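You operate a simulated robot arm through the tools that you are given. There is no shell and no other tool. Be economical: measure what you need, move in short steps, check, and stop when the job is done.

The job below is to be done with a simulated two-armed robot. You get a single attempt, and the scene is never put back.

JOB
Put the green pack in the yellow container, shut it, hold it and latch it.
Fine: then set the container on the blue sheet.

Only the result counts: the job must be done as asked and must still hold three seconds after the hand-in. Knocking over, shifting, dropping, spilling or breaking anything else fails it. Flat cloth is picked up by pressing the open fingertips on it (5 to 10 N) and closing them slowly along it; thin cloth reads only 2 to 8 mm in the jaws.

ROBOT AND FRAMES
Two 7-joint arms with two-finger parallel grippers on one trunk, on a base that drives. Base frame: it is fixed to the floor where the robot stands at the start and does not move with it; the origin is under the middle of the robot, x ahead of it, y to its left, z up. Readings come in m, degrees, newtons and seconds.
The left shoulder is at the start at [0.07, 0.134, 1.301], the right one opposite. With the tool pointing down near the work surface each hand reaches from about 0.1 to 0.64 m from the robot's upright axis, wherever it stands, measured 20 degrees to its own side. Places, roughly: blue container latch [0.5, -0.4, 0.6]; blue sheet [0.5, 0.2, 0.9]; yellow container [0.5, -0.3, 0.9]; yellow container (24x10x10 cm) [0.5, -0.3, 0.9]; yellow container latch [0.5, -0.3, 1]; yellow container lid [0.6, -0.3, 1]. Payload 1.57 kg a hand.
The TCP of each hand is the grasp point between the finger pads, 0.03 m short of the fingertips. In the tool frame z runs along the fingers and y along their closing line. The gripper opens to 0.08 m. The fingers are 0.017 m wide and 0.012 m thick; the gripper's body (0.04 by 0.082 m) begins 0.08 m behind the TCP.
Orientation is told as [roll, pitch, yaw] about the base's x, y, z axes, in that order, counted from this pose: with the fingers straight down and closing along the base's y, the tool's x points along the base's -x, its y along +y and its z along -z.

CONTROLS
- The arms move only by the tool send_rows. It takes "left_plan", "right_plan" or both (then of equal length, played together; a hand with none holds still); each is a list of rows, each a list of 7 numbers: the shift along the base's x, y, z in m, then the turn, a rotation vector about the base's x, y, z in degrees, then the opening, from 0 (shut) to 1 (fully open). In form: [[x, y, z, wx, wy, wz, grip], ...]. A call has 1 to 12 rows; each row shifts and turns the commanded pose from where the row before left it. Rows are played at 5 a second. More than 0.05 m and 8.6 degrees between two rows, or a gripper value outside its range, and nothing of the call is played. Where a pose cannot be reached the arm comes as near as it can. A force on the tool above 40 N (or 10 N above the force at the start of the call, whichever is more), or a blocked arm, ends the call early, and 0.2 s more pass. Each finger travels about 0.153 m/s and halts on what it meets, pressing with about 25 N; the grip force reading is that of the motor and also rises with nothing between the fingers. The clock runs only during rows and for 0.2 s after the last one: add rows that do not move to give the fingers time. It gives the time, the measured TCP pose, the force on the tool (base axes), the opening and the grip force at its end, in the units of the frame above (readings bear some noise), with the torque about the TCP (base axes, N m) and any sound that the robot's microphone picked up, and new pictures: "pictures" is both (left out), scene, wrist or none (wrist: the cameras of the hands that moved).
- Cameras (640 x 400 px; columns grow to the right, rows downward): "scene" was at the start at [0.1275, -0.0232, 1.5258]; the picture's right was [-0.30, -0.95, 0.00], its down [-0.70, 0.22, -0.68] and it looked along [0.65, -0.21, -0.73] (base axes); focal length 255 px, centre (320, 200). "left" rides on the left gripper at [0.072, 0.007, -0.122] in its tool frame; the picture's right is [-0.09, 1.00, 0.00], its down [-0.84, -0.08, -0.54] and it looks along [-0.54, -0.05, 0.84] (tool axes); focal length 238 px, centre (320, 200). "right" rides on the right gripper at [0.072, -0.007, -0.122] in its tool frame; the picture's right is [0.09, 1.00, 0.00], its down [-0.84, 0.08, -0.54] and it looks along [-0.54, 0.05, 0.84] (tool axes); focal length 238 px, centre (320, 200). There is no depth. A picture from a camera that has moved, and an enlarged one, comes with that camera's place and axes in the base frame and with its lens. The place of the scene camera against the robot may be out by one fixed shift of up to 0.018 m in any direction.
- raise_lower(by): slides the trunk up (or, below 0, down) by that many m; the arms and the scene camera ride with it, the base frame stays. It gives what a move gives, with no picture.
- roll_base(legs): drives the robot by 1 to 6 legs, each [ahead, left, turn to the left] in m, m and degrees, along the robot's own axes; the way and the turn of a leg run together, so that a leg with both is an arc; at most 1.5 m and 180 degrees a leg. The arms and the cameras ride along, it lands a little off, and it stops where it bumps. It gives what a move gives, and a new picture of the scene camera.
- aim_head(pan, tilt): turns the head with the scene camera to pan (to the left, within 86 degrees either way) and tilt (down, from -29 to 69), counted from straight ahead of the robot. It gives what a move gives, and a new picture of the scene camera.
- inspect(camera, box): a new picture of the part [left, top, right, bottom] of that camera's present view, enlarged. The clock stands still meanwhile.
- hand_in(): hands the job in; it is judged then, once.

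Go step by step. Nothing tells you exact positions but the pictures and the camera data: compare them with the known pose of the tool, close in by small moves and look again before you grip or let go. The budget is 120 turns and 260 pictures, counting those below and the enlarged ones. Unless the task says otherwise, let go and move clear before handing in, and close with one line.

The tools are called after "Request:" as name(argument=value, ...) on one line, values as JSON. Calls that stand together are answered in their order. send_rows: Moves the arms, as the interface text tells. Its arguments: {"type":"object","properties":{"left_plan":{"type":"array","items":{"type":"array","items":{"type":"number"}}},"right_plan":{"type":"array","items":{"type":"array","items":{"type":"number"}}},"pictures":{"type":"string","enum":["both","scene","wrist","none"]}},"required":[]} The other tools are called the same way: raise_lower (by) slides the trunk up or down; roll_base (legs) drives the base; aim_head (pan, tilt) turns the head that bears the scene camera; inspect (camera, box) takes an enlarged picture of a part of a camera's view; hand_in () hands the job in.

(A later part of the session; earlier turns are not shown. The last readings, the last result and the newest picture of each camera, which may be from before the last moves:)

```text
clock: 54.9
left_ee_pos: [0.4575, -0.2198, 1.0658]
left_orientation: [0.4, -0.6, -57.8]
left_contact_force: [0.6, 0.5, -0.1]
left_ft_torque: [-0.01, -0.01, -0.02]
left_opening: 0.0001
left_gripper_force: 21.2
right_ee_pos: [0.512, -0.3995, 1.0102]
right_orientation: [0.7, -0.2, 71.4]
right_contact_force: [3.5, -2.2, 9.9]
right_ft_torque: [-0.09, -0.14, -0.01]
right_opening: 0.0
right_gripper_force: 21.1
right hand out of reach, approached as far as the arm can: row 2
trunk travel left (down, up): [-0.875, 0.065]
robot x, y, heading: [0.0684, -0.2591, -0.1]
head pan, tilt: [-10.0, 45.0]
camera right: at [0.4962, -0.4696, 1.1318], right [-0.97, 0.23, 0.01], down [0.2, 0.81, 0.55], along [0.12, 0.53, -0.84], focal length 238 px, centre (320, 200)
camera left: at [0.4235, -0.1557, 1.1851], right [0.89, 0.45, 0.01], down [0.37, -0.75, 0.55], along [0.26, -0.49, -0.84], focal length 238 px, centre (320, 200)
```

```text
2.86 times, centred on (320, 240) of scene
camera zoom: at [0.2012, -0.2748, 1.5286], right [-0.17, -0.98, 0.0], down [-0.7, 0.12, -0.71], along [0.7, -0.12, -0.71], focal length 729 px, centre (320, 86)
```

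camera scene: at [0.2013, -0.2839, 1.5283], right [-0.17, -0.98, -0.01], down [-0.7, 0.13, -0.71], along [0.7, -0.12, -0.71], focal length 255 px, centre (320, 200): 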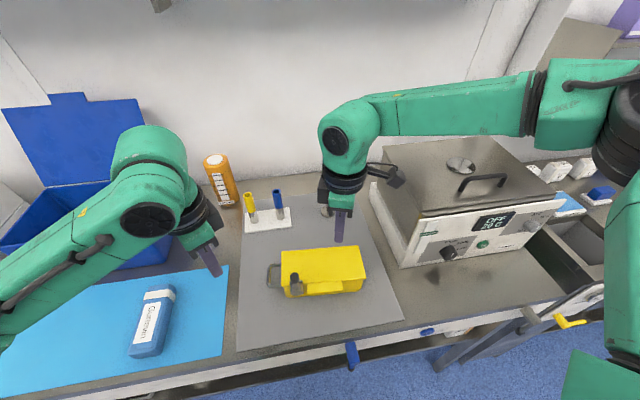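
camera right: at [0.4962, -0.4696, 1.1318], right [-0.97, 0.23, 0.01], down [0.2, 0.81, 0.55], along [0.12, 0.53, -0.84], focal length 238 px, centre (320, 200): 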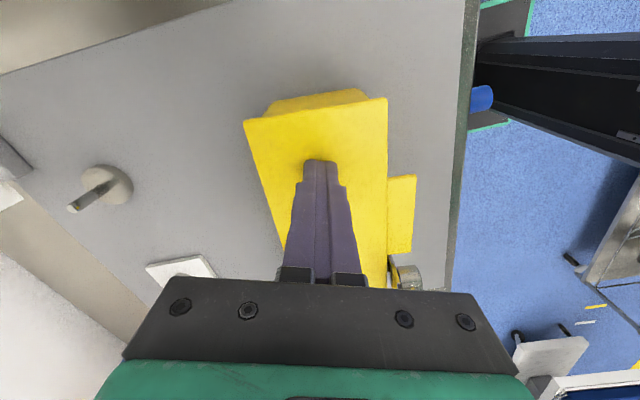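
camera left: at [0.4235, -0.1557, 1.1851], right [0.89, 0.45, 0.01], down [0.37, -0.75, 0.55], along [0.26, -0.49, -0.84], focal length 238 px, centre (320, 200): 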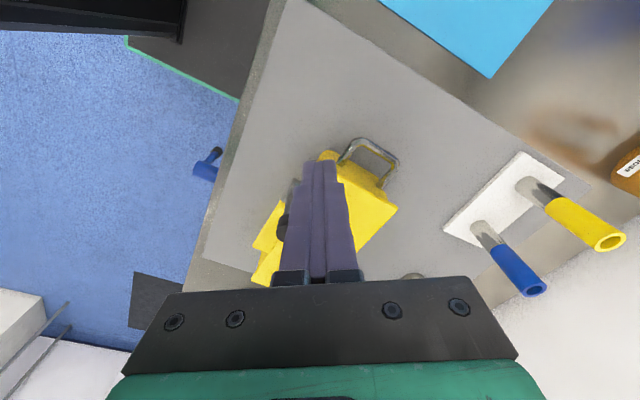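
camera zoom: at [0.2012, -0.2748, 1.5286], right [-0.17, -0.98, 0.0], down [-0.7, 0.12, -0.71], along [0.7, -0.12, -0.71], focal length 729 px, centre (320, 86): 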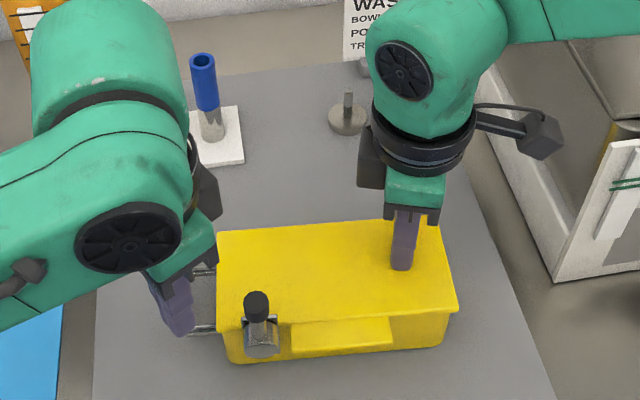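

The right hand is holding the lid down with about 10 N. Now I'll lower the left finger beside the knob and push it toward -y.

Request:
send_rows(left_plan=[[0, -0.01, -0.011, 0, 0, 0, 0], [0, -0.015, 0, 0, 0, 0, 0], [0, -0.012, 0.002, 0, 0, 0, 0], [0, -0.012, 0.002, 0, 0, 0, 0], [0, 0, 0, 0, 0, 0, 0]], pictures="wrist")

Request:
inspect(camera="scene", box=[240, 190, 400, 310])

```text
clock: 56.1
left_ee_pos: [0.4543, -0.2683, 1.0579]
left_orientation: [0.4, -0.4, -57.8]
left_contact_force: [-3.5, 5.5, -6.1]
left_ft_torque: [0.2, 0.06, -0.09]
left_opening: 0.0
left_gripper_force: 21.2
right_ee_pos: [0.5119, -0.3998, 1.0106]
right_orientation: [0.6, -0.1, 71.4]
right_contact_force: [6.0, -6.1, 13.6]
right_ft_torque: [-0.16, -0.23, -0.04]
right_opening: 0.0001
right_gripper_force: 21.2
trunk travel left (down, up): [-0.875, 0.065]
robot x, y, heading: [0.068, -0.2623, 0.2]
head pan, tilt: [-10.0, 45.0]
camera left: at [0.422, -0.2038, 1.1779], right [0.89, 0.45, 0.01], down [0.37, -0.75, 0.55], along [0.25, -0.49, -0.84], focal length 238 px, centre (320, 200)
```

left: 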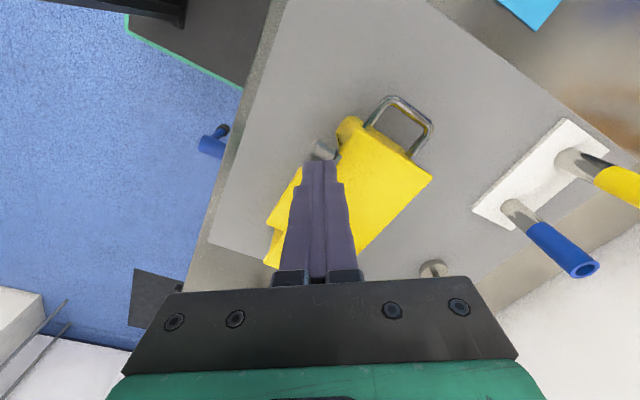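

```text
3.33 times, centred on (320, 250) of scene
camera zoom: at [0.2004, -0.2735, 1.5285], right [-0.17, -0.98, 0.0], down [-0.7, 0.12, -0.71], along [0.7, -0.12, -0.71], focal length 850 px, centre (320, 33)
```

zoom: 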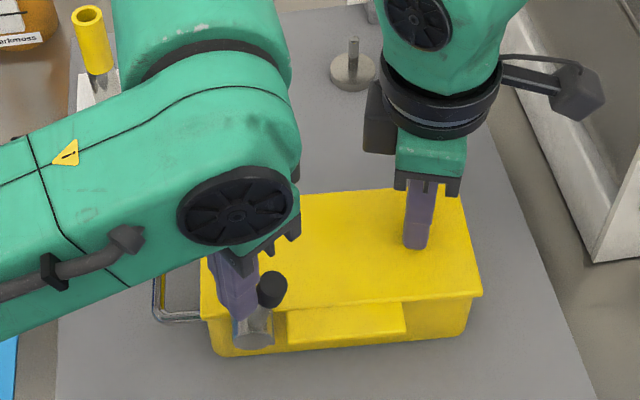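

The lever is turning smoothly. I'll continue along the arc.

Request:
send_rows(left_plan=[[0.001, -0.01, 0, 0, 0, 0, 0], [0.001, -0.01, -0.002, 0, 0, 0, 0], [0, -0.01, -0.005, 0, 0, 0, 0], [0, -0.006, -0.006, 0, 0, 0, 0], [0, 0, 0, 0, 0, 0, 0]], pictures="none")

Request:
inspect(camera="scene", box=[240, 190, 400, 310])

```text
clock: 57.3
left_ee_pos: [0.4557, -0.3024, 1.0479]
left_orientation: [0.6, -0.5, -57.8]
left_contact_force: [-14.8, 18.7, -4.5]
left_ft_torque: [0.56, 0.44, -0.23]
left_opening: 0.0002
left_gripper_force: 21.2
right_ee_pos: [0.5079, -0.3964, 1.012]
right_orientation: [0.4, -0.1, 71.3]
right_contact_force: [10.8, -11.4, 24.8]
right_ft_torque: [-0.22, -0.23, -0.08]
right_opening: 0.0
right_gripper_force: 21.2
trunk travel left (down, up): [-0.875, 0.065]
robot x, y, heading: [0.0711, -0.2596, -0.0]
head pan, tilt: [-10.0, 45.0]
```

```text
3.33 times, centred on (320, 250) of scene
camera zoom: at [0.196, -0.2702, 1.5291], right [-0.17, -0.98, 0.0], down [-0.69, 0.12, -0.71], along [0.7, -0.12, -0.7], focal length 850 px, centre (320, 33)
```

zoom: 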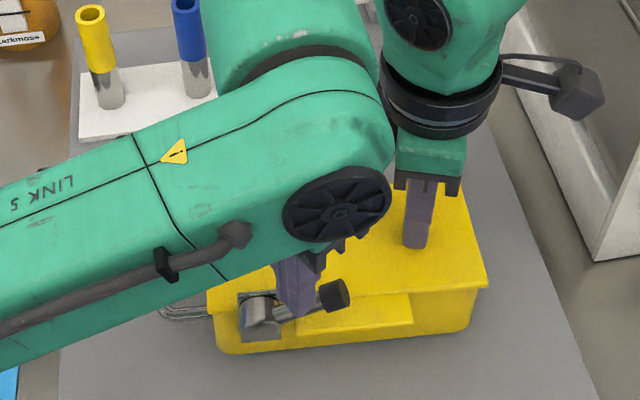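

The lever is about 65° over, with the finger pushing near its pivot. I'll lift, move out over the knob, and press down.

Request:
send_rows(left_plan=[[0, 0.006, 0.01, 0, 0, 0, 0], [0, 0, 0.02, 0, 0, 0, 0], [0, -0.018, 0.005, 0, 0, 0, 0], [0, -0.016, 0, 0, 0, 0, 0], [0, 0, 0, 0, 0, 0, 0]], pictures="wrist")

Request:
inspect(camera="scene", box=[240, 190, 400, 310])

```text
clock: 58.5
left_ee_pos: [0.459, -0.3336, 1.0797]
left_orientation: [0.5, -0.8, -57.8]
left_contact_force: [0.1, 0.6, 0.0]
left_ft_torque: [0.01, -0.01, 0.02]
left_opening: 0.0
left_gripper_force: 21.7
right_ee_pos: [0.5102, -0.3999, 1.01]
right_orientation: [0.7, 0.0, 71.4]
right_contact_force: [-2.8, 1.1, 3.1]
right_ft_torque: [0.04, 0.09, -0.04]
right_opening: 0.0
right_gripper_force: 21.1
trunk travel left (down, up): [-0.875, 0.065]
robot x, y, heading: [0.0715, -0.2611, 0.2]
head pan, tilt: [-10.0, 45.0]
camera left: at [0.4251, -0.268, 1.1996], right [0.89, 0.45, 0.01], down [0.37, -0.75, 0.55], along [0.26, -0.49, -0.83], focal length 238 px, centre (320, 200)
```

left: 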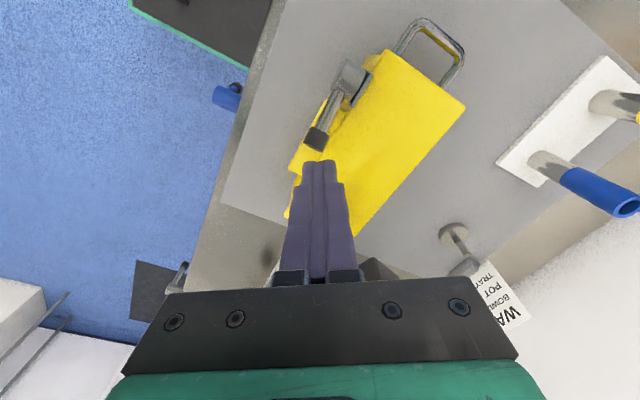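

```text
3.33 times, centred on (320, 250) of scene
camera zoom: at [0.1997, -0.2734, 1.5286], right [-0.17, -0.98, 0.0], down [-0.7, 0.12, -0.71], along [0.7, -0.12, -0.71], focal length 850 px, centre (320, 33)
```

zoom: 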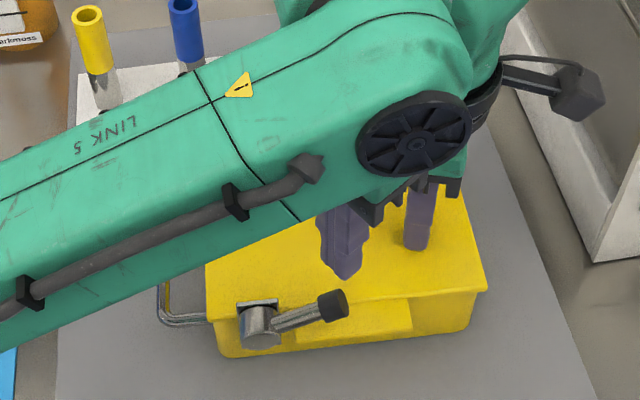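

Request:
send_rows(left_plan=[[-0.004, 0.009, 0, 0, 0, 0, 0], [0, 0, -0.015, 0, 0, 0, 0], [0, 0, -0.01, 0, 0, 0, 0], [0, 0, -0.01, 0, 0, 0, 0], [0, 0, -0.008, 0, 0, 0, 0], [0, 0, 0, 0, 0, 0, 0]], pictures="wrist")

Request:
inspect(camera="scene", box=[240, 190, 400, 310])

```text
clock: 59.9
left_ee_pos: [0.4532, -0.3252, 1.038]
left_orientation: [0.5, -0.6, -57.9]
left_contact_force: [0.4, -2.2, 4.0]
left_ft_torque: [-0.14, 0.04, 0.02]
left_opening: 0.0002
left_gripper_force: 21.2
right_ee_pos: [0.5114, -0.3994, 1.0094]
right_orientation: [0.7, -0.1, 71.4]
right_contact_force: [-1.3, -0.5, 2.3]
right_ft_torque: [-0.06, 0.01, 0.0]
right_opening: 0.0
right_gripper_force: 21.7
trunk travel left (down, up): [-0.875, 0.065]
robot x, y, heading: [0.073, -0.257, 0.2]
head pan, tilt: [-10.0, 45.0]
camera left: at [0.4209, -0.2599, 1.1571], right [0.89, 0.45, 0.01], down [0.37, -0.75, 0.55], along [0.26, -0.49, -0.84], focal length 238 px, centre (320, 200)
```

left: 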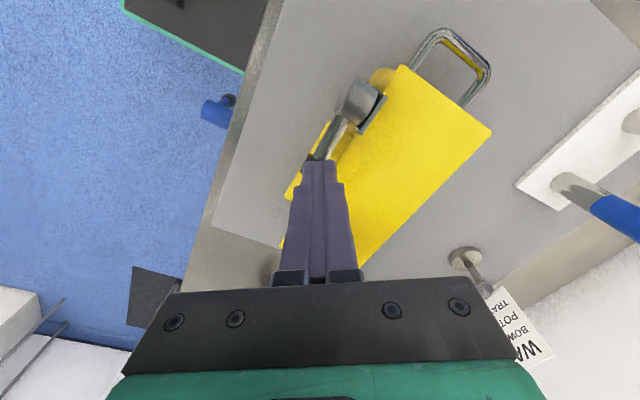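

```text
3.33 times, centred on (320, 250) of scene
camera zoom: at [0.2001, -0.2757, 1.5286], right [-0.17, -0.98, 0.0], down [-0.7, 0.12, -0.71], along [0.7, -0.12, -0.71], focal length 850 px, centre (320, 33)
```

zoom: 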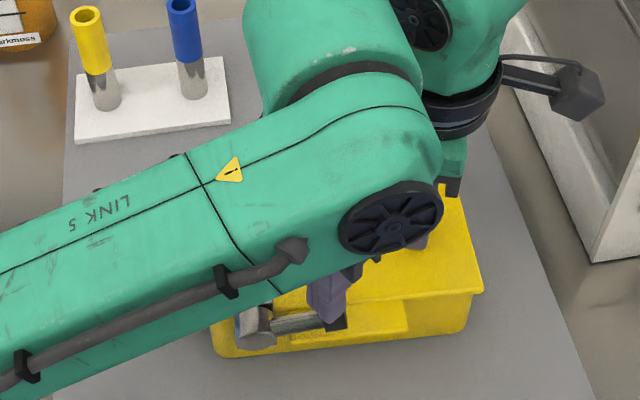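

Request:
send_rows(left_plan=[[0, 0, -0.006, 0, 0, 0, 0], [0, 0, -0.006, 0, 0, 0, 0], [0, 0, -0.006, 0, 0, 0, 0], [0, 0, -0.005, 0, 0, 0, 0], [0, 0, 0, 0, 0, 0, 0]], right_plan=[[0, 0, -0.002, 0, 0, 0, 0], [0, 0, -0.001, 0, 0, 0, 0], [0, 0, 0, 0, 0, 0, 0], [0, 0, 0, 0, 0, 0, 0], [0, 0, 0, 0, 0, 0, 0]], pictures="none")

Request:
inspect(camera="scene", box=[240, 190, 400, 310])

```text
clock: 60.6
left_ee_pos: [0.4538, -0.3248, 1.0315]
left_orientation: [0.9, -1.5, -58.0]
left_contact_force: [-3.9, 4.4, 29.9]
left_ft_torque: [-0.04, 0.18, 0.18]
left_opening: 0.0001
left_gripper_force: 20.7
right_ee_pos: [0.5079, -0.3993, 1.0104]
right_orientation: [0.4, 0.0, 71.5]
right_contact_force: [-0.6, 0.1, -0.5]
right_ft_torque: [0.0, 0.03, 0.0]
right_opening: 0.0
right_gripper_force: 21.6
trunk travel left (down, up): [-0.875, 0.065]
robot x, y, heading: [0.0683, -0.2638, 0.1]
head pan, tilt: [-10.0, 45.0]
stopped in row 3 (left hand): the force on the tool passed its limit (the readings are from after the stop); the commanded pose is now the measured one
```

```text
3.33 times, centred on (320, 250) of scene
camera zoom: at [0.1965, -0.272, 1.529], right [-0.17, -0.98, 0.0], down [-0.69, 0.12, -0.71], along [0.7, -0.12, -0.7], focal length 850 px, centre (320, 33)
```

zoom: 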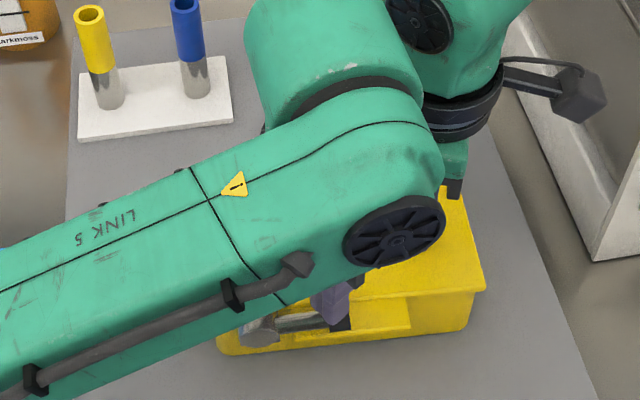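

The lever has hit a hard stop at about horizontal. I'll lift the left hand clear and look.

Request:
send_rows(left_plan=[[0, 0, 0.02, 0, 0, 0, 0], [0, 0, 0.04, 0, 0, 0, 0], [0, 0.04, 0.02, 0, 0, 0, 0], [0, 0.05, 0, 0, 0, 0, 0], [0, 0.05, 0, 0, 0, 0, 0], [0, 0.04, 0, 0, 0, 0, 0], [0, 0, 0, 0, 0, 0, 0]], pictures="wrist")

Request:
inspect(camera="scene", box=[260, 210, 380, 300])

```text
clock: 62.2
left_ee_pos: [0.4538, -0.1452, 1.1063]
left_orientation: [0.6, -1.3, -58.0]
left_contact_force: [-0.3, 0.1, 0.7]
left_ft_torque: [0.0, -0.03, 0.01]
left_opening: 0.0
left_gripper_force: 21.7
right_ee_pos: [0.5081, -0.3993, 1.0099]
right_orientation: [0.6, 0.0, 71.4]
right_contact_force: [-2.5, 2.4, 14.8]
right_ft_torque: [0.08, 0.03, -0.06]
right_opening: 0.0
right_gripper_force: 21.3
trunk travel left (down, up): [-0.875, 0.065]
robot x, y, heading: [0.0718, -0.2616, 0.2]
head pan, tilt: [-10.0, 45.0]
camera left: at [0.4198, -0.0798, 1.2257], right [0.89, 0.45, 0.01], down [0.37, -0.74, 0.56], along [0.26, -0.49, -0.83], focal length 238 px, centre (320, 200)
```

left: 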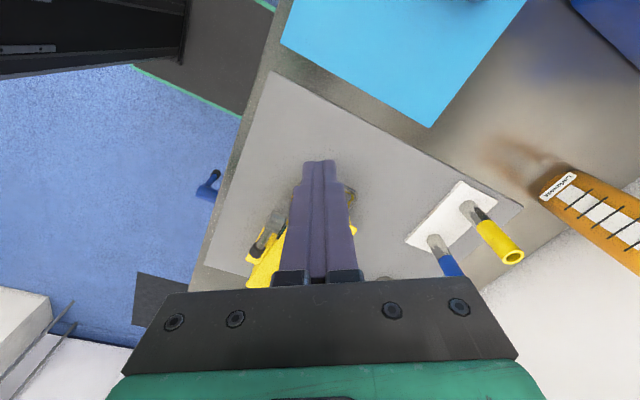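

```text
4.44 times, centred on (320, 255) of scene
camera zoom: at [0.1979, -0.2732, 1.5289], right [-0.17, -0.98, 0.0], down [-0.69, 0.12, -0.71], along [0.7, -0.12, -0.71], focal length 1134 px, centre (320, -44)
```

zoom: 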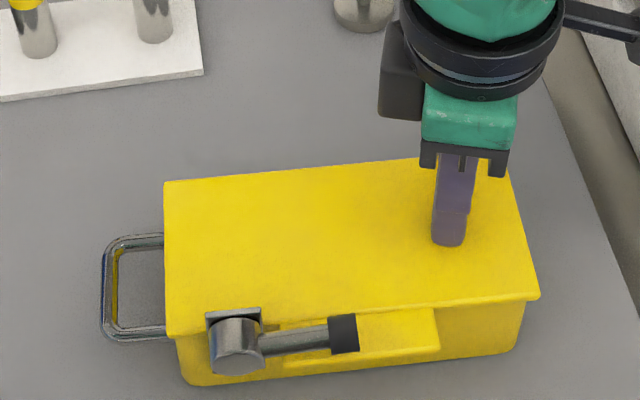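

The lever now lies across the tab, so the container is latched. Next is moving it to the sheet. I'll raise the right hand and look closely at the handle and the right end.

Request:
send_rows(right_plan=[[0, 0, 0.03, 0, 0, 0, 0], [0, 0, 0.04, 0, 0, 0, 0], [0, -0.02, 0.04, 0, 0, 0, 0], [0, -0.04, 0, 0, 0, 0, 0], [0, -0.04, 0, 0, 0, 0, 0], [0, -0.02, 0, 0, 0, 0, 0]], left_plan=[[0, 0.02, 0.03, 0, 0, 0, 0], [0, 0.02, 0, 0, 0, -8, 0], [0, 0, 0, 0, 0, -8, 0], [0, 0, 0, 0, 0, -8, 0], [0, 0, 0, 0, 0, -8, 0], [0, 0, 0, 0, 0, 0, 0]], pictures="wrist")

Request:
inspect(camera="scene", box=[250, 210, 390, 310])

Request:
inspect(camera="right", box=[240, 20, 440, 180])

Request:
inspect(camera="left", box=[200, 60, 400, 220])

```text
clock: 63.6
left_ee_pos: [0.4552, -0.1069, 1.1374]
left_orientation: [0.4, -1.0, -90.1]
left_contact_force: [0.6, 0.6, 0.6]
left_ft_torque: [-0.03, 0.0, -0.02]
left_opening: 0.0001
left_gripper_force: 21.2
right_ee_pos: [0.5103, -0.5202, 1.119]
right_orientation: [0.7, -0.1, 71.4]
right_contact_force: [0.4, 0.1, 1.0]
right_ft_torque: [0.0, -0.01, 0.01]
right_opening: 0.0003
right_gripper_force: 21.1
trunk travel left (down, up): [-0.875, 0.065]
robot x, y, heading: [0.0721, -0.2627, 0.3]
head pan, tilt: [-10.0, 45.0]
camera right: at [0.4946, -0.5899, 1.2402], right [-0.97, 0.23, 0.01], down [0.2, 0.82, 0.54], along [0.11, 0.53, -0.84], focal length 238 px, centre (320, 200)
camera left: at [0.4616, -0.0321, 1.2563], right [1.0, -0.09, 0.01], down [-0.08, -0.83, 0.56], along [-0.04, -0.56, -0.83], focal length 238 px, centre (320, 200)
```

right: 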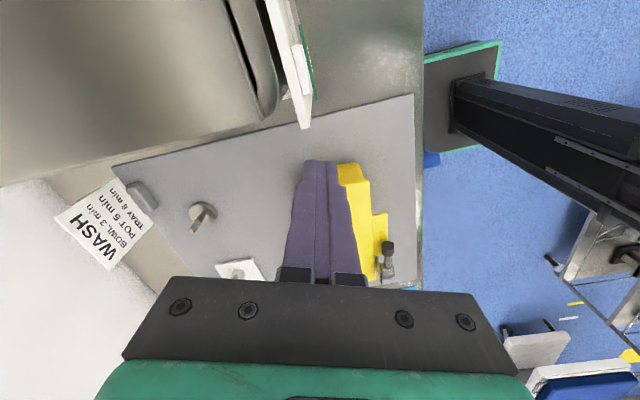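
left: 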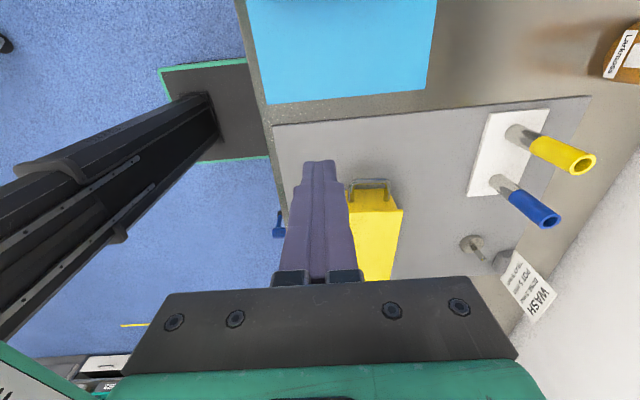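

```text
4.00 times, centred on (320, 260) of scene
camera zoom: at [0.2009, -0.2743, 1.5285], right [-0.17, -0.98, 0.0], down [-0.7, 0.12, -0.71], along [0.7, -0.12, -0.71], focal length 1020 px, centre (320, -40)
```

zoom: 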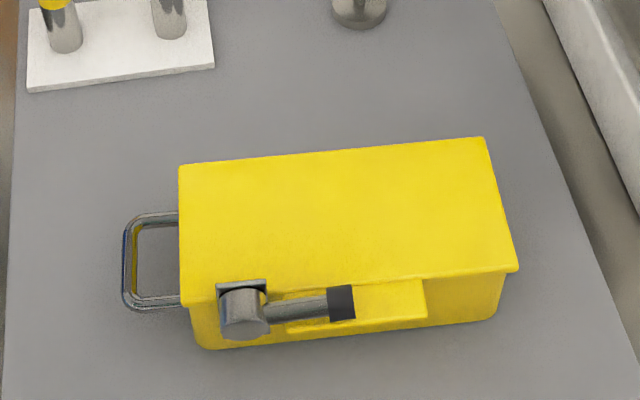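

```text
2.50 times, centred on (340, 100) of right
camera zoom: at [0.4946, -0.5899, 1.2402], right [-0.97, 0.23, 0.01], down [0.2, 0.82, 0.54], along [0.11, 0.53, -0.84], focal length 596 px, centre (270, 450)
```

zoom: 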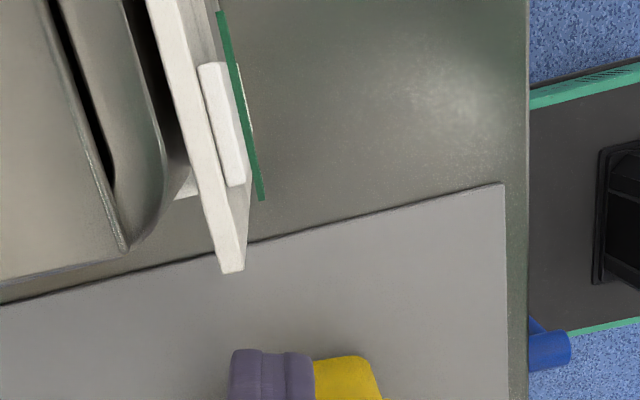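

```text
2.50 times, centred on (300, 140) of left
camera zoom: at [0.4616, -0.0321, 1.2563], right [1.0, -0.09, 0.01], down [-0.08, -0.83, 0.56], along [-0.04, -0.56, -0.83], focal length 596 px, centre (370, 350)
```

zoom: 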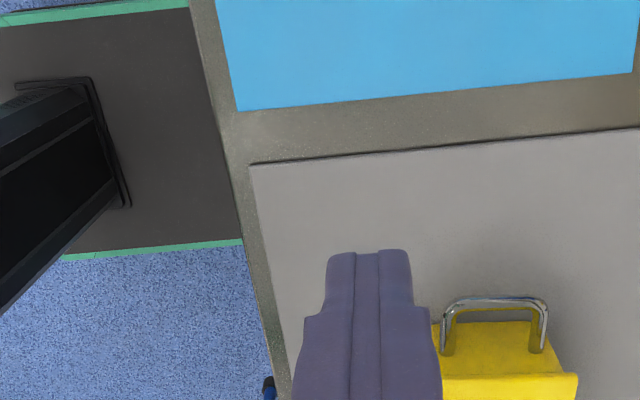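

The handle bar is at about (0.525, -0.211, 0.952), roughly 6 cm wide, with about 3.5 cm between it and the end wall. My plan is to grip the bar with the left hand, press the right end wall with the right fingertips, lift with both, and drive left. I'll turn the left hand to face the handle.

Request:
send_rows(left_plan=[[0.01, 0, 0, 0, 0, 8.6, 0.2], [0.01, -0.01, 0, 0, 0, 8.6, 0.4], [0.01, -0.01, 0, 0, 0, 8.6, 0.45], [0.01, -0.01, 0, 0, 0, 8.6, 0.45], [0.01, -0.01, 0, 0, 0, 8.6, 0.45], [0.01, -0.01, 0, 0, 0, 8.6, 0.45], [0.01, -0.01, 0, 0, 0, 8.6, 0.45], [0, -0.01, 0, 0, 0, 8.6, 0.45], [0, -0.01, 0, 0, 0, 8.6, 0.45], [0, -0.01, -0.03, 0, 0, 8.6, 0.45], [0, -0.005, -0.03, 0, 0, 0, 0.45], [0, 0, 0, 0, 0, 0, 0.45]], right_plan=[[-0.01, 0, 0, 0, 0, 0, 0], [-0.01, 0, 0, 0, 0, 0, 0], [-0.01, 0, 0, 0, 0, 0, 0], [0, 0, 0, 0, 0, 0, 0], [0, 0, 0, 0, 0, 0, 0], [0, 0, 0, 0, 0, 0, 0], [0, 0, 0, 0, 0, 0, 0], [0, 0, 0, 0, 0, 0, 0], [0, 0, 0, 0, 0, 0, 0], [0, 0, 0, 0, 0, 0, 0], [0, 0, 0, 0, 0, 0, 0], [0, 0, 0, 0, 0, 0, 0]], pictures="wrist")

Request:
inspect(camera="left", box=[200, 80, 400, 240])

Request:
inspect(camera="scene", box=[250, 210, 390, 310])

```text
clock: 66.2
left_ee_pos: [0.5247, -0.1985, 1.0773]
left_orientation: [0.5, -1.1, -3.8]
left_contact_force: [0.3, 0.3, 0.4]
left_ft_torque: [0.01, 0.05, 0.01]
left_opening: 0.0361
left_gripper_force: 0.0
right_ee_pos: [0.4813, -0.52, 1.1174]
right_orientation: [0.7, -0.1, 71.4]
right_contact_force: [-0.1, 0.3, 0.8]
right_ft_torque: [0.0, -0.02, 0.0]
right_opening: 0.0001
right_gripper_force: 21.3
trunk travel left (down, up): [-0.875, 0.065]
robot x, y, heading: [0.0702, -0.2581, 0.0]
head pan, tilt: [-10.0, 45.0]
camera right: at [0.4649, -0.59, 1.24], right [-0.97, 0.23, 0.01], down [0.2, 0.82, 0.54], along [0.11, 0.53, -0.84], focal length 238 px, centre (320, 200)
camera left: at [0.4522, -0.1902, 1.1959], right [0.16, 0.99, 0.01], down [0.82, -0.14, 0.56], along [0.55, -0.08, -0.83], focal length 238 px, centre (320, 200)
```

right: 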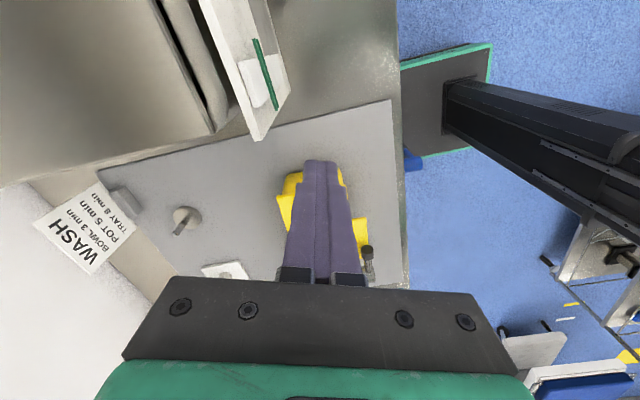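
left: 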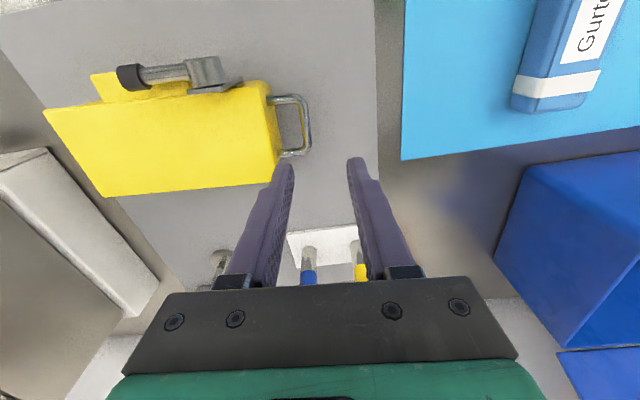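

```text
2.50 times, centred on (300, 160) of left
camera zoom: at [0.4522, -0.1902, 1.1959], right [0.16, 0.99, 0.01], down [0.82, -0.14, 0.56], along [0.55, -0.08, -0.83], focal length 596 px, centre (370, 300)
```

zoom: 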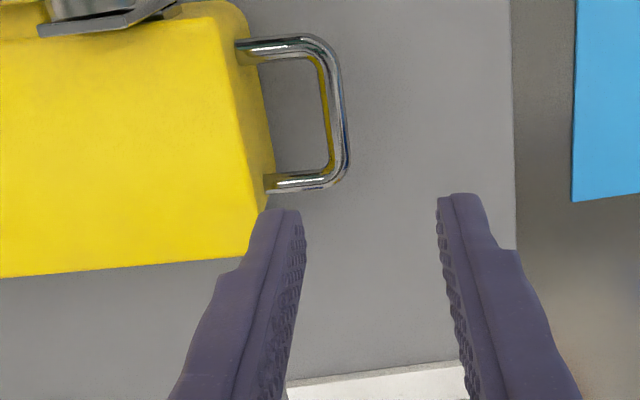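

```text
4.00 times, centred on (320, 260) of scene
camera zoom: at [0.2011, -0.2741, 1.5285], right [-0.17, -0.98, 0.0], down [-0.7, 0.12, -0.71], along [0.7, -0.12, -0.71], focal length 1020 px, centre (320, -40)
```

zoom: 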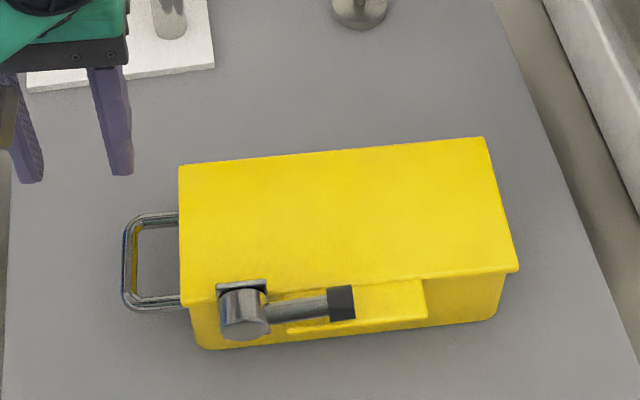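

Request:
send_rows(left_plan=[[-0.002, -0.013, 0, 0, 0, 0, 0.33], [0, 0, -0.03, 0, 0, 0, 0.33], [0, 0, -0.03, 0, 0, 0, 0.33], [0, 0, -0.01, 0, 0, 0, 0.33], [0, 0, 0, 0, 0, 0, 0.33]], pictures="none")

Request:
inspect(camera="left", box=[220, 60, 420, 220])

Request:
inspect(camera="scene", box=[240, 200, 320, 270])

```text
clock: 67.4
left_ee_pos: [0.5231, -0.2116, 1.0058]
left_orientation: [0.4, -1.2, -3.9]
left_contact_force: [0.0, -0.3, 0.2]
left_ft_torque: [0.01, -0.03, 0.03]
left_opening: 0.0267
left_gripper_force: 0.1
right_ee_pos: [0.4795, -0.5208, 1.1176]
right_orientation: [0.7, -0.1, 71.3]
right_contact_force: [0.4, 0.5, -0.3]
right_ft_torque: [-0.02, -0.02, 0.01]
right_opening: 0.0
right_gripper_force: 21.6
trunk travel left (down, up): [-0.875, 0.065]
robot x, y, heading: [0.0687, -0.2625, -0.1]
head pan, tilt: [-10.0, 45.0]
```

```text
2.50 times, centred on (320, 140) of left
camera zoom: at [0.4507, -0.2013, 1.1251], right [0.16, 0.99, 0.01], down [0.82, -0.14, 0.56], along [0.55, -0.08, -0.83], focal length 596 px, centre (320, 350)
```

zoom: 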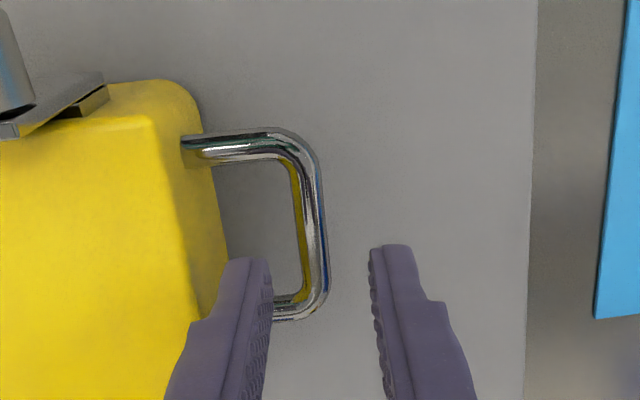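

```text
5.71 times, centred on (280, 235) of scene
camera zoom: at [0.2014, -0.2742, 1.5285], right [-0.17, -0.98, 0.0], down [-0.7, 0.12, -0.71], along [0.7, -0.12, -0.71], focal length 1458 px, centre (549, 0)
```

zoom: 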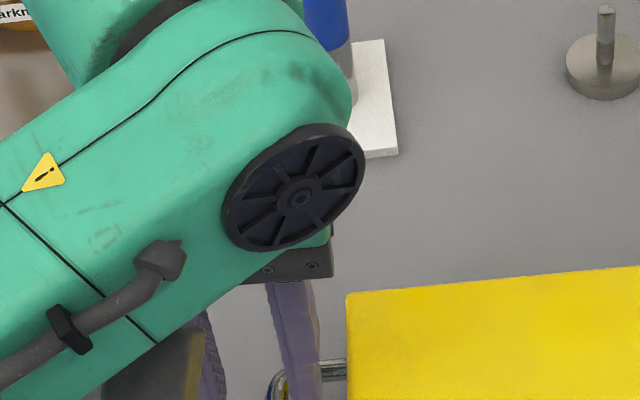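

Request:
send_rows(left_plan=[[-0.002, -0.001, -0.02, 0, 0, 0, 0.33], [0, 0, -0.02, 0, 0, 0, 0.33], [0, 0, -0.011, 0, 0, 0, 0.33], [0, 0, 0, 0, 0, 0, 0.33], [0, 0, 0, 0, 0, 0, 0.2], [0, 0, 0, 0, 0, 0, 0.1], [0, 0, 0, 0, 0, 0, 0], [0, 0, 0, 0, 0, 0, 0], [0, 0, 0, 0, 0, 0, 0]], pictures="none")

Request:
inspect(camera="left", box=[200, 0, 440, 240])

```text
clock: 69.4
left_ee_pos: [0.5229, -0.2141, 0.9556]
left_orientation: [0.5, -1.0, -3.8]
left_contact_force: [-0.9, -0.2, 0.2]
left_ft_torque: [-0.02, 0.1, -0.15]
left_opening: 0.0094
left_gripper_force: 25.2
right_ee_pos: [0.4793, -0.5215, 1.1174]
right_orientation: [0.7, 0.0, 71.4]
right_contact_force: [0.0, 0.1, -0.6]
right_ft_torque: [0.01, 0.03, 0.0]
right_opening: 0.0001
right_gripper_force: 21.5
trunk travel left (down, up): [-0.875, 0.065]
robot x, y, heading: [0.0702, -0.2608, -0.2]
head pan, tilt: [-10.0, 45.0]
```

```text
1.67 times, centred on (320, 120) of left
camera zoom: at [0.4491, -0.2035, 1.0752], right [0.16, 0.99, 0.01], down [0.82, -0.14, 0.56], along [0.55, -0.08, -0.83], focal length 397 px, centre (320, 333)
```

zoom: 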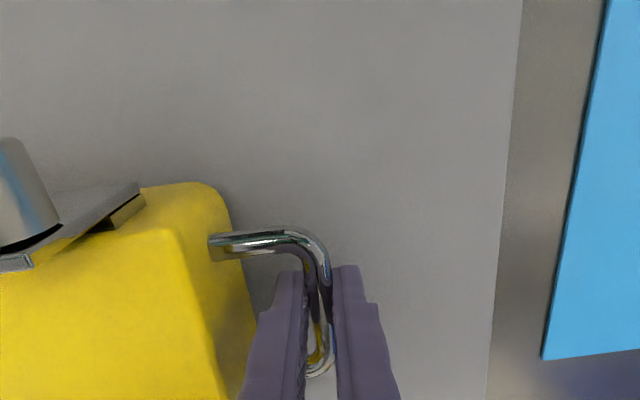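

The handle is gripped (9 mm rod). I'll lift 1.5 cm as a test to see the weight and whether the box pivots.

Request:
send_rows(left_plan=[[0, 0, 0.005, 0, 0, 0, 0], [0, 0, 0.005, 0, 0, 0, 0], [0, 0, 0.005, 0, 0, 0, 0], [0, 0, 0, 0, 0, 0, 0], [0, 0, 0, 0, 0, 0, 0]], pictures="none")

Request:
inspect(camera="scene", box=[250, 210, 390, 310])

Request:
inspect(camera="right", box=[200, 100, 440, 300])

```text
clock: 70.6
left_ee_pos: [0.5216, -0.2141, 0.9703]
left_orientation: [0.5, -1.0, -3.9]
left_contact_force: [-0.3, 0.2, -2.3]
left_ft_torque: [-0.01, 0.12, -0.04]
left_opening: 0.0095
left_gripper_force: 25.1
right_ee_pos: [0.4811, -0.5206, 1.1172]
right_orientation: [0.9, 0.0, 71.4]
right_contact_force: [0.0, -0.2, 0.1]
right_ft_torque: [0.01, 0.01, 0.01]
right_opening: 0.0
right_gripper_force: 21.3
trunk travel left (down, up): [-0.875, 0.065]
robot x, y, heading: [0.0673, -0.2626, -0.0]
head pan, tilt: [-10.0, 45.0]
```

```text
4.00 times, centred on (320, 260) of scene
camera zoom: at [0.2018, -0.2743, 1.5284], right [-0.17, -0.98, 0.0], down [-0.7, 0.12, -0.71], along [0.7, -0.12, -0.71], focal length 1020 px, centre (320, -40)
```

zoom: 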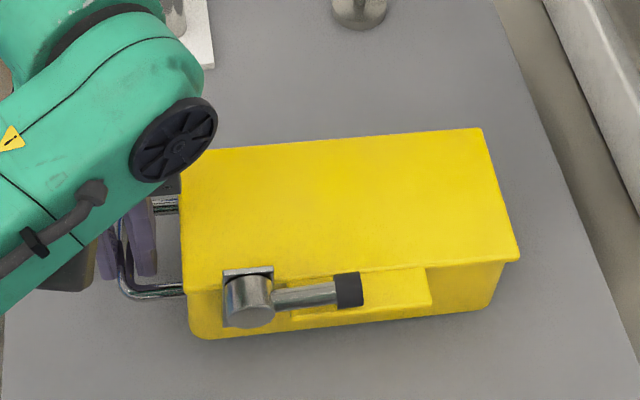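

```text
2.00 times, centred on (320, 200) of right
camera zoom: at [0.4655, -0.5901, 1.2398], right [-0.97, 0.23, 0.01], down [0.2, 0.82, 0.54], along [0.11, 0.53, -0.84], focal length 477 px, centre (320, 200)
```

zoom: 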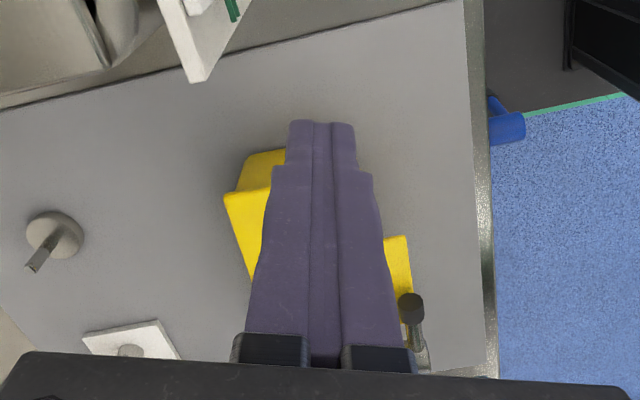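

Request:
send_rows(left_plan=[[0, 0, 0.008, 0, 0, 0, 0], [0, 0, 0.008, 0, 0, 0, 0], [0, 0, 0.008, 0, 0, 0, 0], [0, 0, 0, 0, 0, 0, 0], [0, 0, 0, 0, 0, 0, 0]], pictures="none")

Request:
inspect(camera="scene", box=[250, 210, 390, 310])

Request:
inspect(camera="left", box=[0, 0, 480, 300])

```text
clock: 71.8
left_ee_pos: [0.5221, -0.2141, 0.9966]
left_orientation: [0.6, -1.1, -3.9]
left_contact_force: [0.8, -0.7, -3.4]
left_ft_torque: [-0.02, 0.13, 0.01]
left_opening: 0.0095
left_gripper_force: 24.8
right_ee_pos: [0.4808, -0.5206, 1.1175]
right_orientation: [0.9, 0.0, 71.3]
right_contact_force: [0.6, 0.0, 0.1]
right_ft_torque: [0.0, 0.0, 0.0]
right_opening: 0.0002
right_gripper_force: 21.1
trunk travel left (down, up): [-0.875, 0.065]
robot x, y, heading: [0.0716, -0.2603, -0.1]
head pan, tilt: [-10.0, 45.0]
```

```text
4.00 times, centred on (320, 260) of scene
camera zoom: at [0.2019, -0.2744, 1.5284], right [-0.17, -0.98, 0.0], down [-0.7, 0.12, -0.71], along [0.7, -0.12, -0.71], focal length 1020 px, centre (320, -40)
```

zoom: 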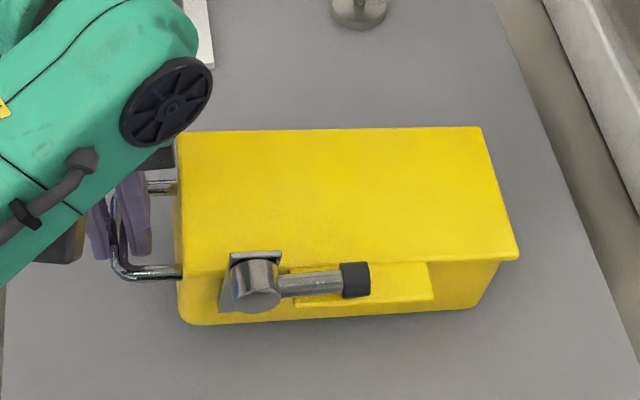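

```text
1.33 times, centred on (240, 150) of left
camera zoom: at [0.4493, -0.2033, 1.1147], right [0.16, 0.99, 0.01], down [0.82, -0.14, 0.56], along [0.55, -0.08, -0.83], focal length 318 px, centre (427, 267)
```

zoom: 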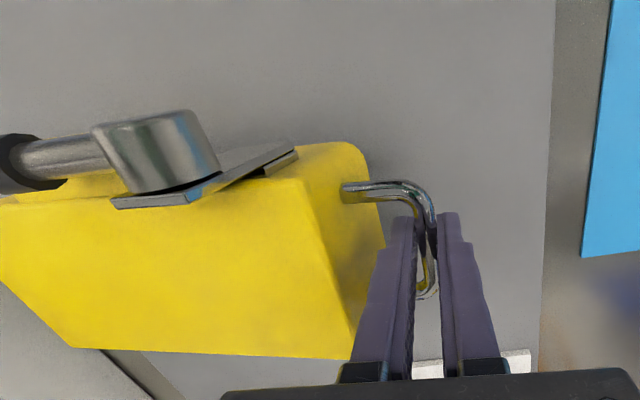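

The box pivots freely about the bar, and the total weight is about 6 N, so the right end does need support. I'll set it back down and bring the tilted right hand to the right end.

Request:
send_rows(left_plan=[[0, 0, -0.012, 0, 0, 0, 0], [0, 0, -0.012, 0, 0, 0, 0], [0, 0, -0.01, 0, 0, 0, 0], [0, 0, -0.006, 0, 0, 0, 0], [0, 0, 0, 0, 0, 0, 0]], right_plan=[[0, 0, 0, 8, 0, 0, 0], [0, 0, 0, 7, 0, 0, 0], [0, 0, 0, 0, 0, 0, 0], [0, 0, 0, 0, 0, 0, 0], [0, 0, 0, 0, 0, 0, 0]], pictures="wrist")

Request:
inspect(camera="scene", box=[250, 210, 410, 310])

Request:
inspect(camera="right", box=[200, 60, 440, 260])

```text
clock: 73.0
left_ee_pos: [0.5229, -0.2148, 0.9579]
left_orientation: [0.3, -1.3, -3.9]
left_contact_force: [4.3, 1.9, 16.2]
left_ft_torque: [0.05, 0.29, 0.0]
left_opening: 0.0094
left_gripper_force: 24.8
right_ee_pos: [0.4797, -0.519, 1.1188]
right_orientation: [5.6, -14.2, 71.0]
right_contact_force: [0.3, -0.3, -0.1]
right_ft_torque: [-0.02, 0.03, 0.03]
right_opening: 0.0
right_gripper_force: 21.3
trunk travel left (down, up): [-0.875, 0.065]
robot x, y, heading: [0.0702, -0.2591, 0.2]
head pan, tilt: [-10.0, 45.0]
camera right: at [0.4642, -0.6185, 1.2184], right [-0.97, 0.22, 0.07], down [0.2, 0.65, 0.74], along [0.12, 0.73, -0.67], focal length 238 px, centre (320, 200)
camera left: at [0.4489, -0.2033, 1.076], right [0.16, 0.99, 0.01], down [0.82, -0.14, 0.56], along [0.56, -0.08, -0.83], focal length 238 px, centre (320, 200)
```

right: 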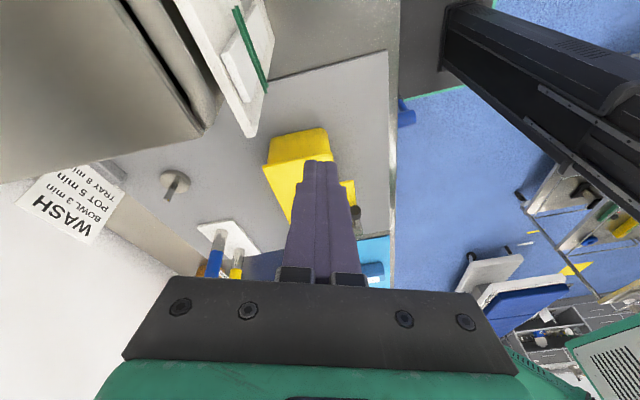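
left: 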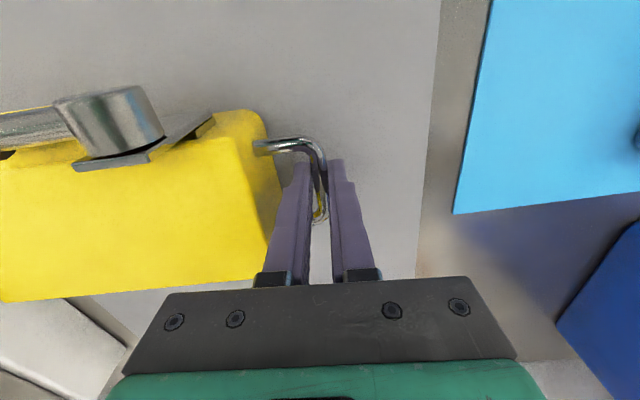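

```text
4.00 times, centred on (330, 260) of scene
camera zoom: at [0.1996, -0.2737, 1.5289], right [-0.17, -0.98, 0.0], down [-0.7, 0.12, -0.71], along [0.7, -0.12, -0.71], focal length 1020 px, centre (280, -40)
```

zoom: 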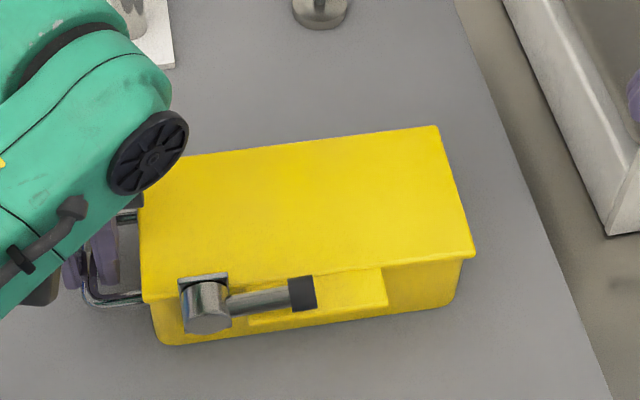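

```text
2.00 times, centred on (320, 160) of right
camera zoom: at [0.4642, -0.6185, 1.2184], right [-0.97, 0.22, 0.07], down [0.2, 0.65, 0.74], along [0.12, 0.73, -0.67], focal length 477 px, centre (320, 280)
```

zoom: 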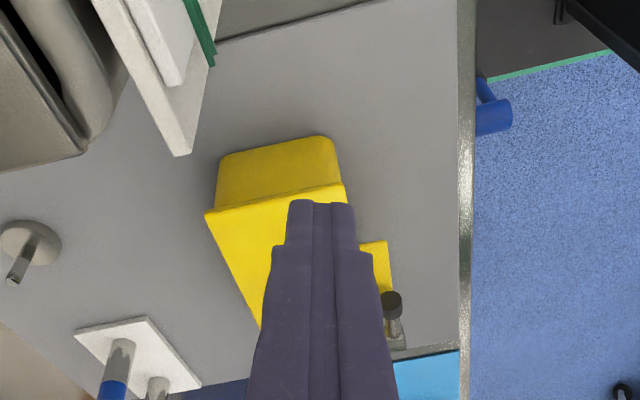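

I'll ease the left hand's downward load, and lower the tilted right hand to just beside the right end wall.

Request:
send_rows(left_plan=[[0, 0, 0.0015, 0, 0, 0, 0], [0, 0, 0, 0, 0, 0, 0], [0, 0, 0, 0, 0, 0, 0], [0, 0, 0, 0, 0, 0, 0], [0, 0, 0, 0, 0, 0, 0], [0, 0, 0, 0, 0, 0, 0], [0, 0, 0, 0, 0, 0, 0]], right_plan=[[0, 0.01, 0, 0, 0, -8.5, 0], [0, 0.01, 0, 0, 0, -8.5, 0], [0.005, 0.01, -0.02, 0, 0, -8.5, 0], [0.01, 0.009, -0.04, 0, 0, 0, 0], [0.01, 0, -0.04, 0, 0, 0, 0], [0, 0, -0.037, 0, 0, 0, 0], [0, 0, 0, 0, 0, 0, 0]], pictures="wrist")

Request:
inspect(camera="scene", box=[250, 190, 430, 310])

```text
clock: 74.6
left_ee_pos: [0.519, -0.2142, 0.9566]
left_orientation: [0.4, -1.1, -3.8]
left_contact_force: [3.4, 0.5, 13.5]
left_ft_torque: [0.0, 0.04, 0.11]
left_opening: 0.0094
left_gripper_force: 25.1
right_ee_pos: [0.5032, -0.4821, 0.9827]
right_orientation: [5.6, -14.3, 45.3]
right_contact_force: [-0.8, 0.3, -0.3]
right_ft_torque: [-0.01, -0.02, 0.03]
right_opening: 0.0001
right_gripper_force: 21.6
trunk travel left (down, up): [-0.875, 0.065]
robot x, y, heading: [0.0717, -0.2642, 0.3]
head pan, tilt: [-10.0, 45.0]
camera right: at [0.4464, -0.5638, 1.0822], right [-0.78, 0.62, 0.07], down [0.46, 0.5, 0.74], along [0.42, 0.61, -0.67], focal length 238 px, centre (320, 200)
camera left: at [0.4483, -0.2038, 1.0761], right [0.16, 0.99, 0.01], down [0.82, -0.14, 0.56], along [0.55, -0.08, -0.83], focal length 238 px, centre (320, 200)
```

right: 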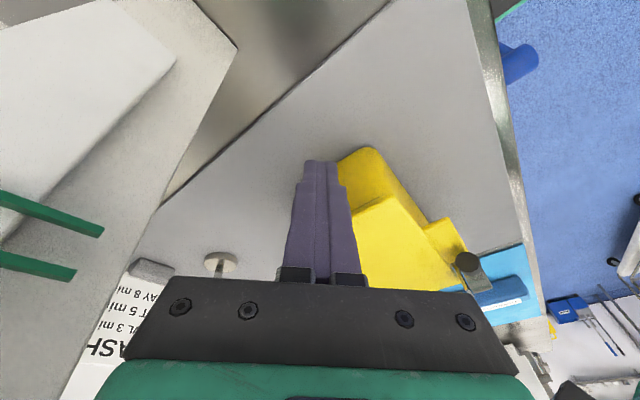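
left: 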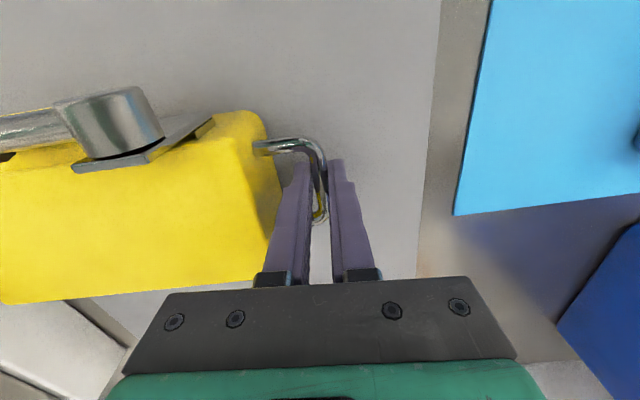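

```text
3.33 times, centred on (340, 250) of scene
camera zoom: at [0.1998, -0.2742, 1.5286], right [-0.17, -0.98, 0.0], down [-0.7, 0.12, -0.71], along [0.7, -0.12, -0.71], focal length 850 px, centre (253, 33)
```

zoom: 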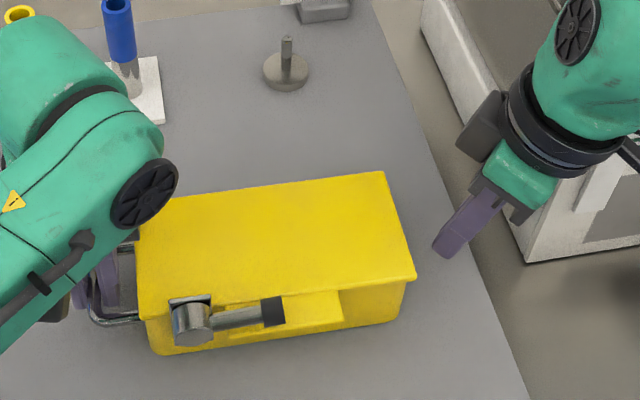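

Request:
send_rows(left_plan=[[0, 0, 0.002, 0, 0, 0, 0], [0, 0, 0, 0, 0, 0, 0], [0, 0, 0, 0, 0, 0, 0], [0, 0, 0, 0, 0, 0, 0], [0, 0, 0, 0, 0, 0, 0], [0, 0, 0, 0, 0, 0, 0]], right_plan=[[0.003, 0.008, -0.008, 0, 0, 0, 0], [0, 0.008, 0, 0, 0, 0, 0], [0, 0.004, 0, 0, 0, 0, 0], [0, 0.004, 0, 0, 0, 0, 0], [0, 0.003, 0, 0, 0, 0, 0], [0, 0, 0, 0, 0, 0, 0]], pictures="none")

Request:
inspect(camera="scene", box=[310, 210, 400, 280])

Request:
inspect(camera="right", box=[240, 100, 480, 300])

```text
clock: 76.0
left_ee_pos: [0.5221, -0.2129, 0.958]
left_orientation: [1.0, -0.9, -3.6]
left_contact_force: [0.8, 20.3, -2.9]
left_ft_torque: [0.17, -0.31, -0.09]
left_opening: 0.009
left_gripper_force: 24.7
right_ee_pos: [0.5092, -0.4552, 0.9729]
right_orientation: [5.5, -14.2, 45.3]
right_contact_force: [0.2, -22.3, 7.0]
right_ft_torque: [-0.48, 0.0, -0.04]
right_opening: 0.0
right_gripper_force: 21.3
trunk travel left (down, up): [-0.875, 0.065]
robot x, y, heading: [0.072, -0.2585, 0.1]
head pan, tilt: [-10.0, 45.0]
```

```text
5.71 times, centred on (355, 245) of scene
camera zoom: at [0.2012, -0.2747, 1.5285], right [-0.17, -0.98, 0.0], down [-0.7, 0.12, -0.71], along [0.7, -0.12, -0.71], focal length 1458 px, centre (120, -57)
```

zoom: 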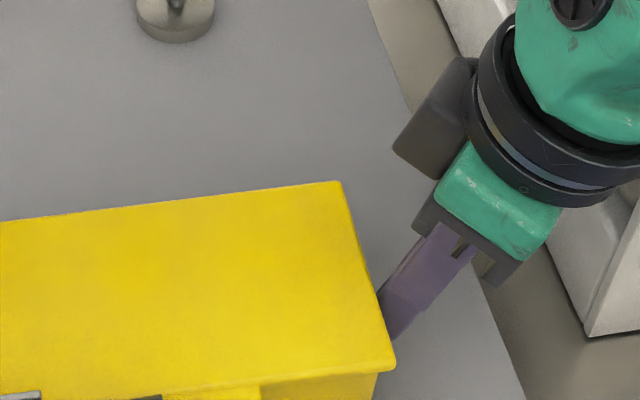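

```text
2.00 times, centred on (360, 200) of right
camera zoom: at [0.4513, -0.5377, 1.0731], right [-0.78, 0.62, 0.07], down [0.46, 0.5, 0.74], along [0.42, 0.61, -0.67], focal length 477 px, centre (240, 200)
```

zoom: 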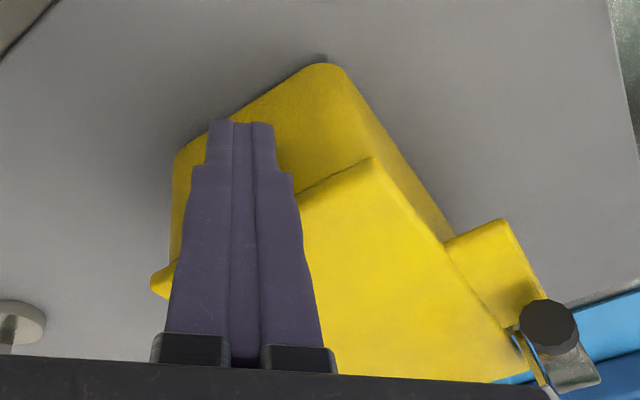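

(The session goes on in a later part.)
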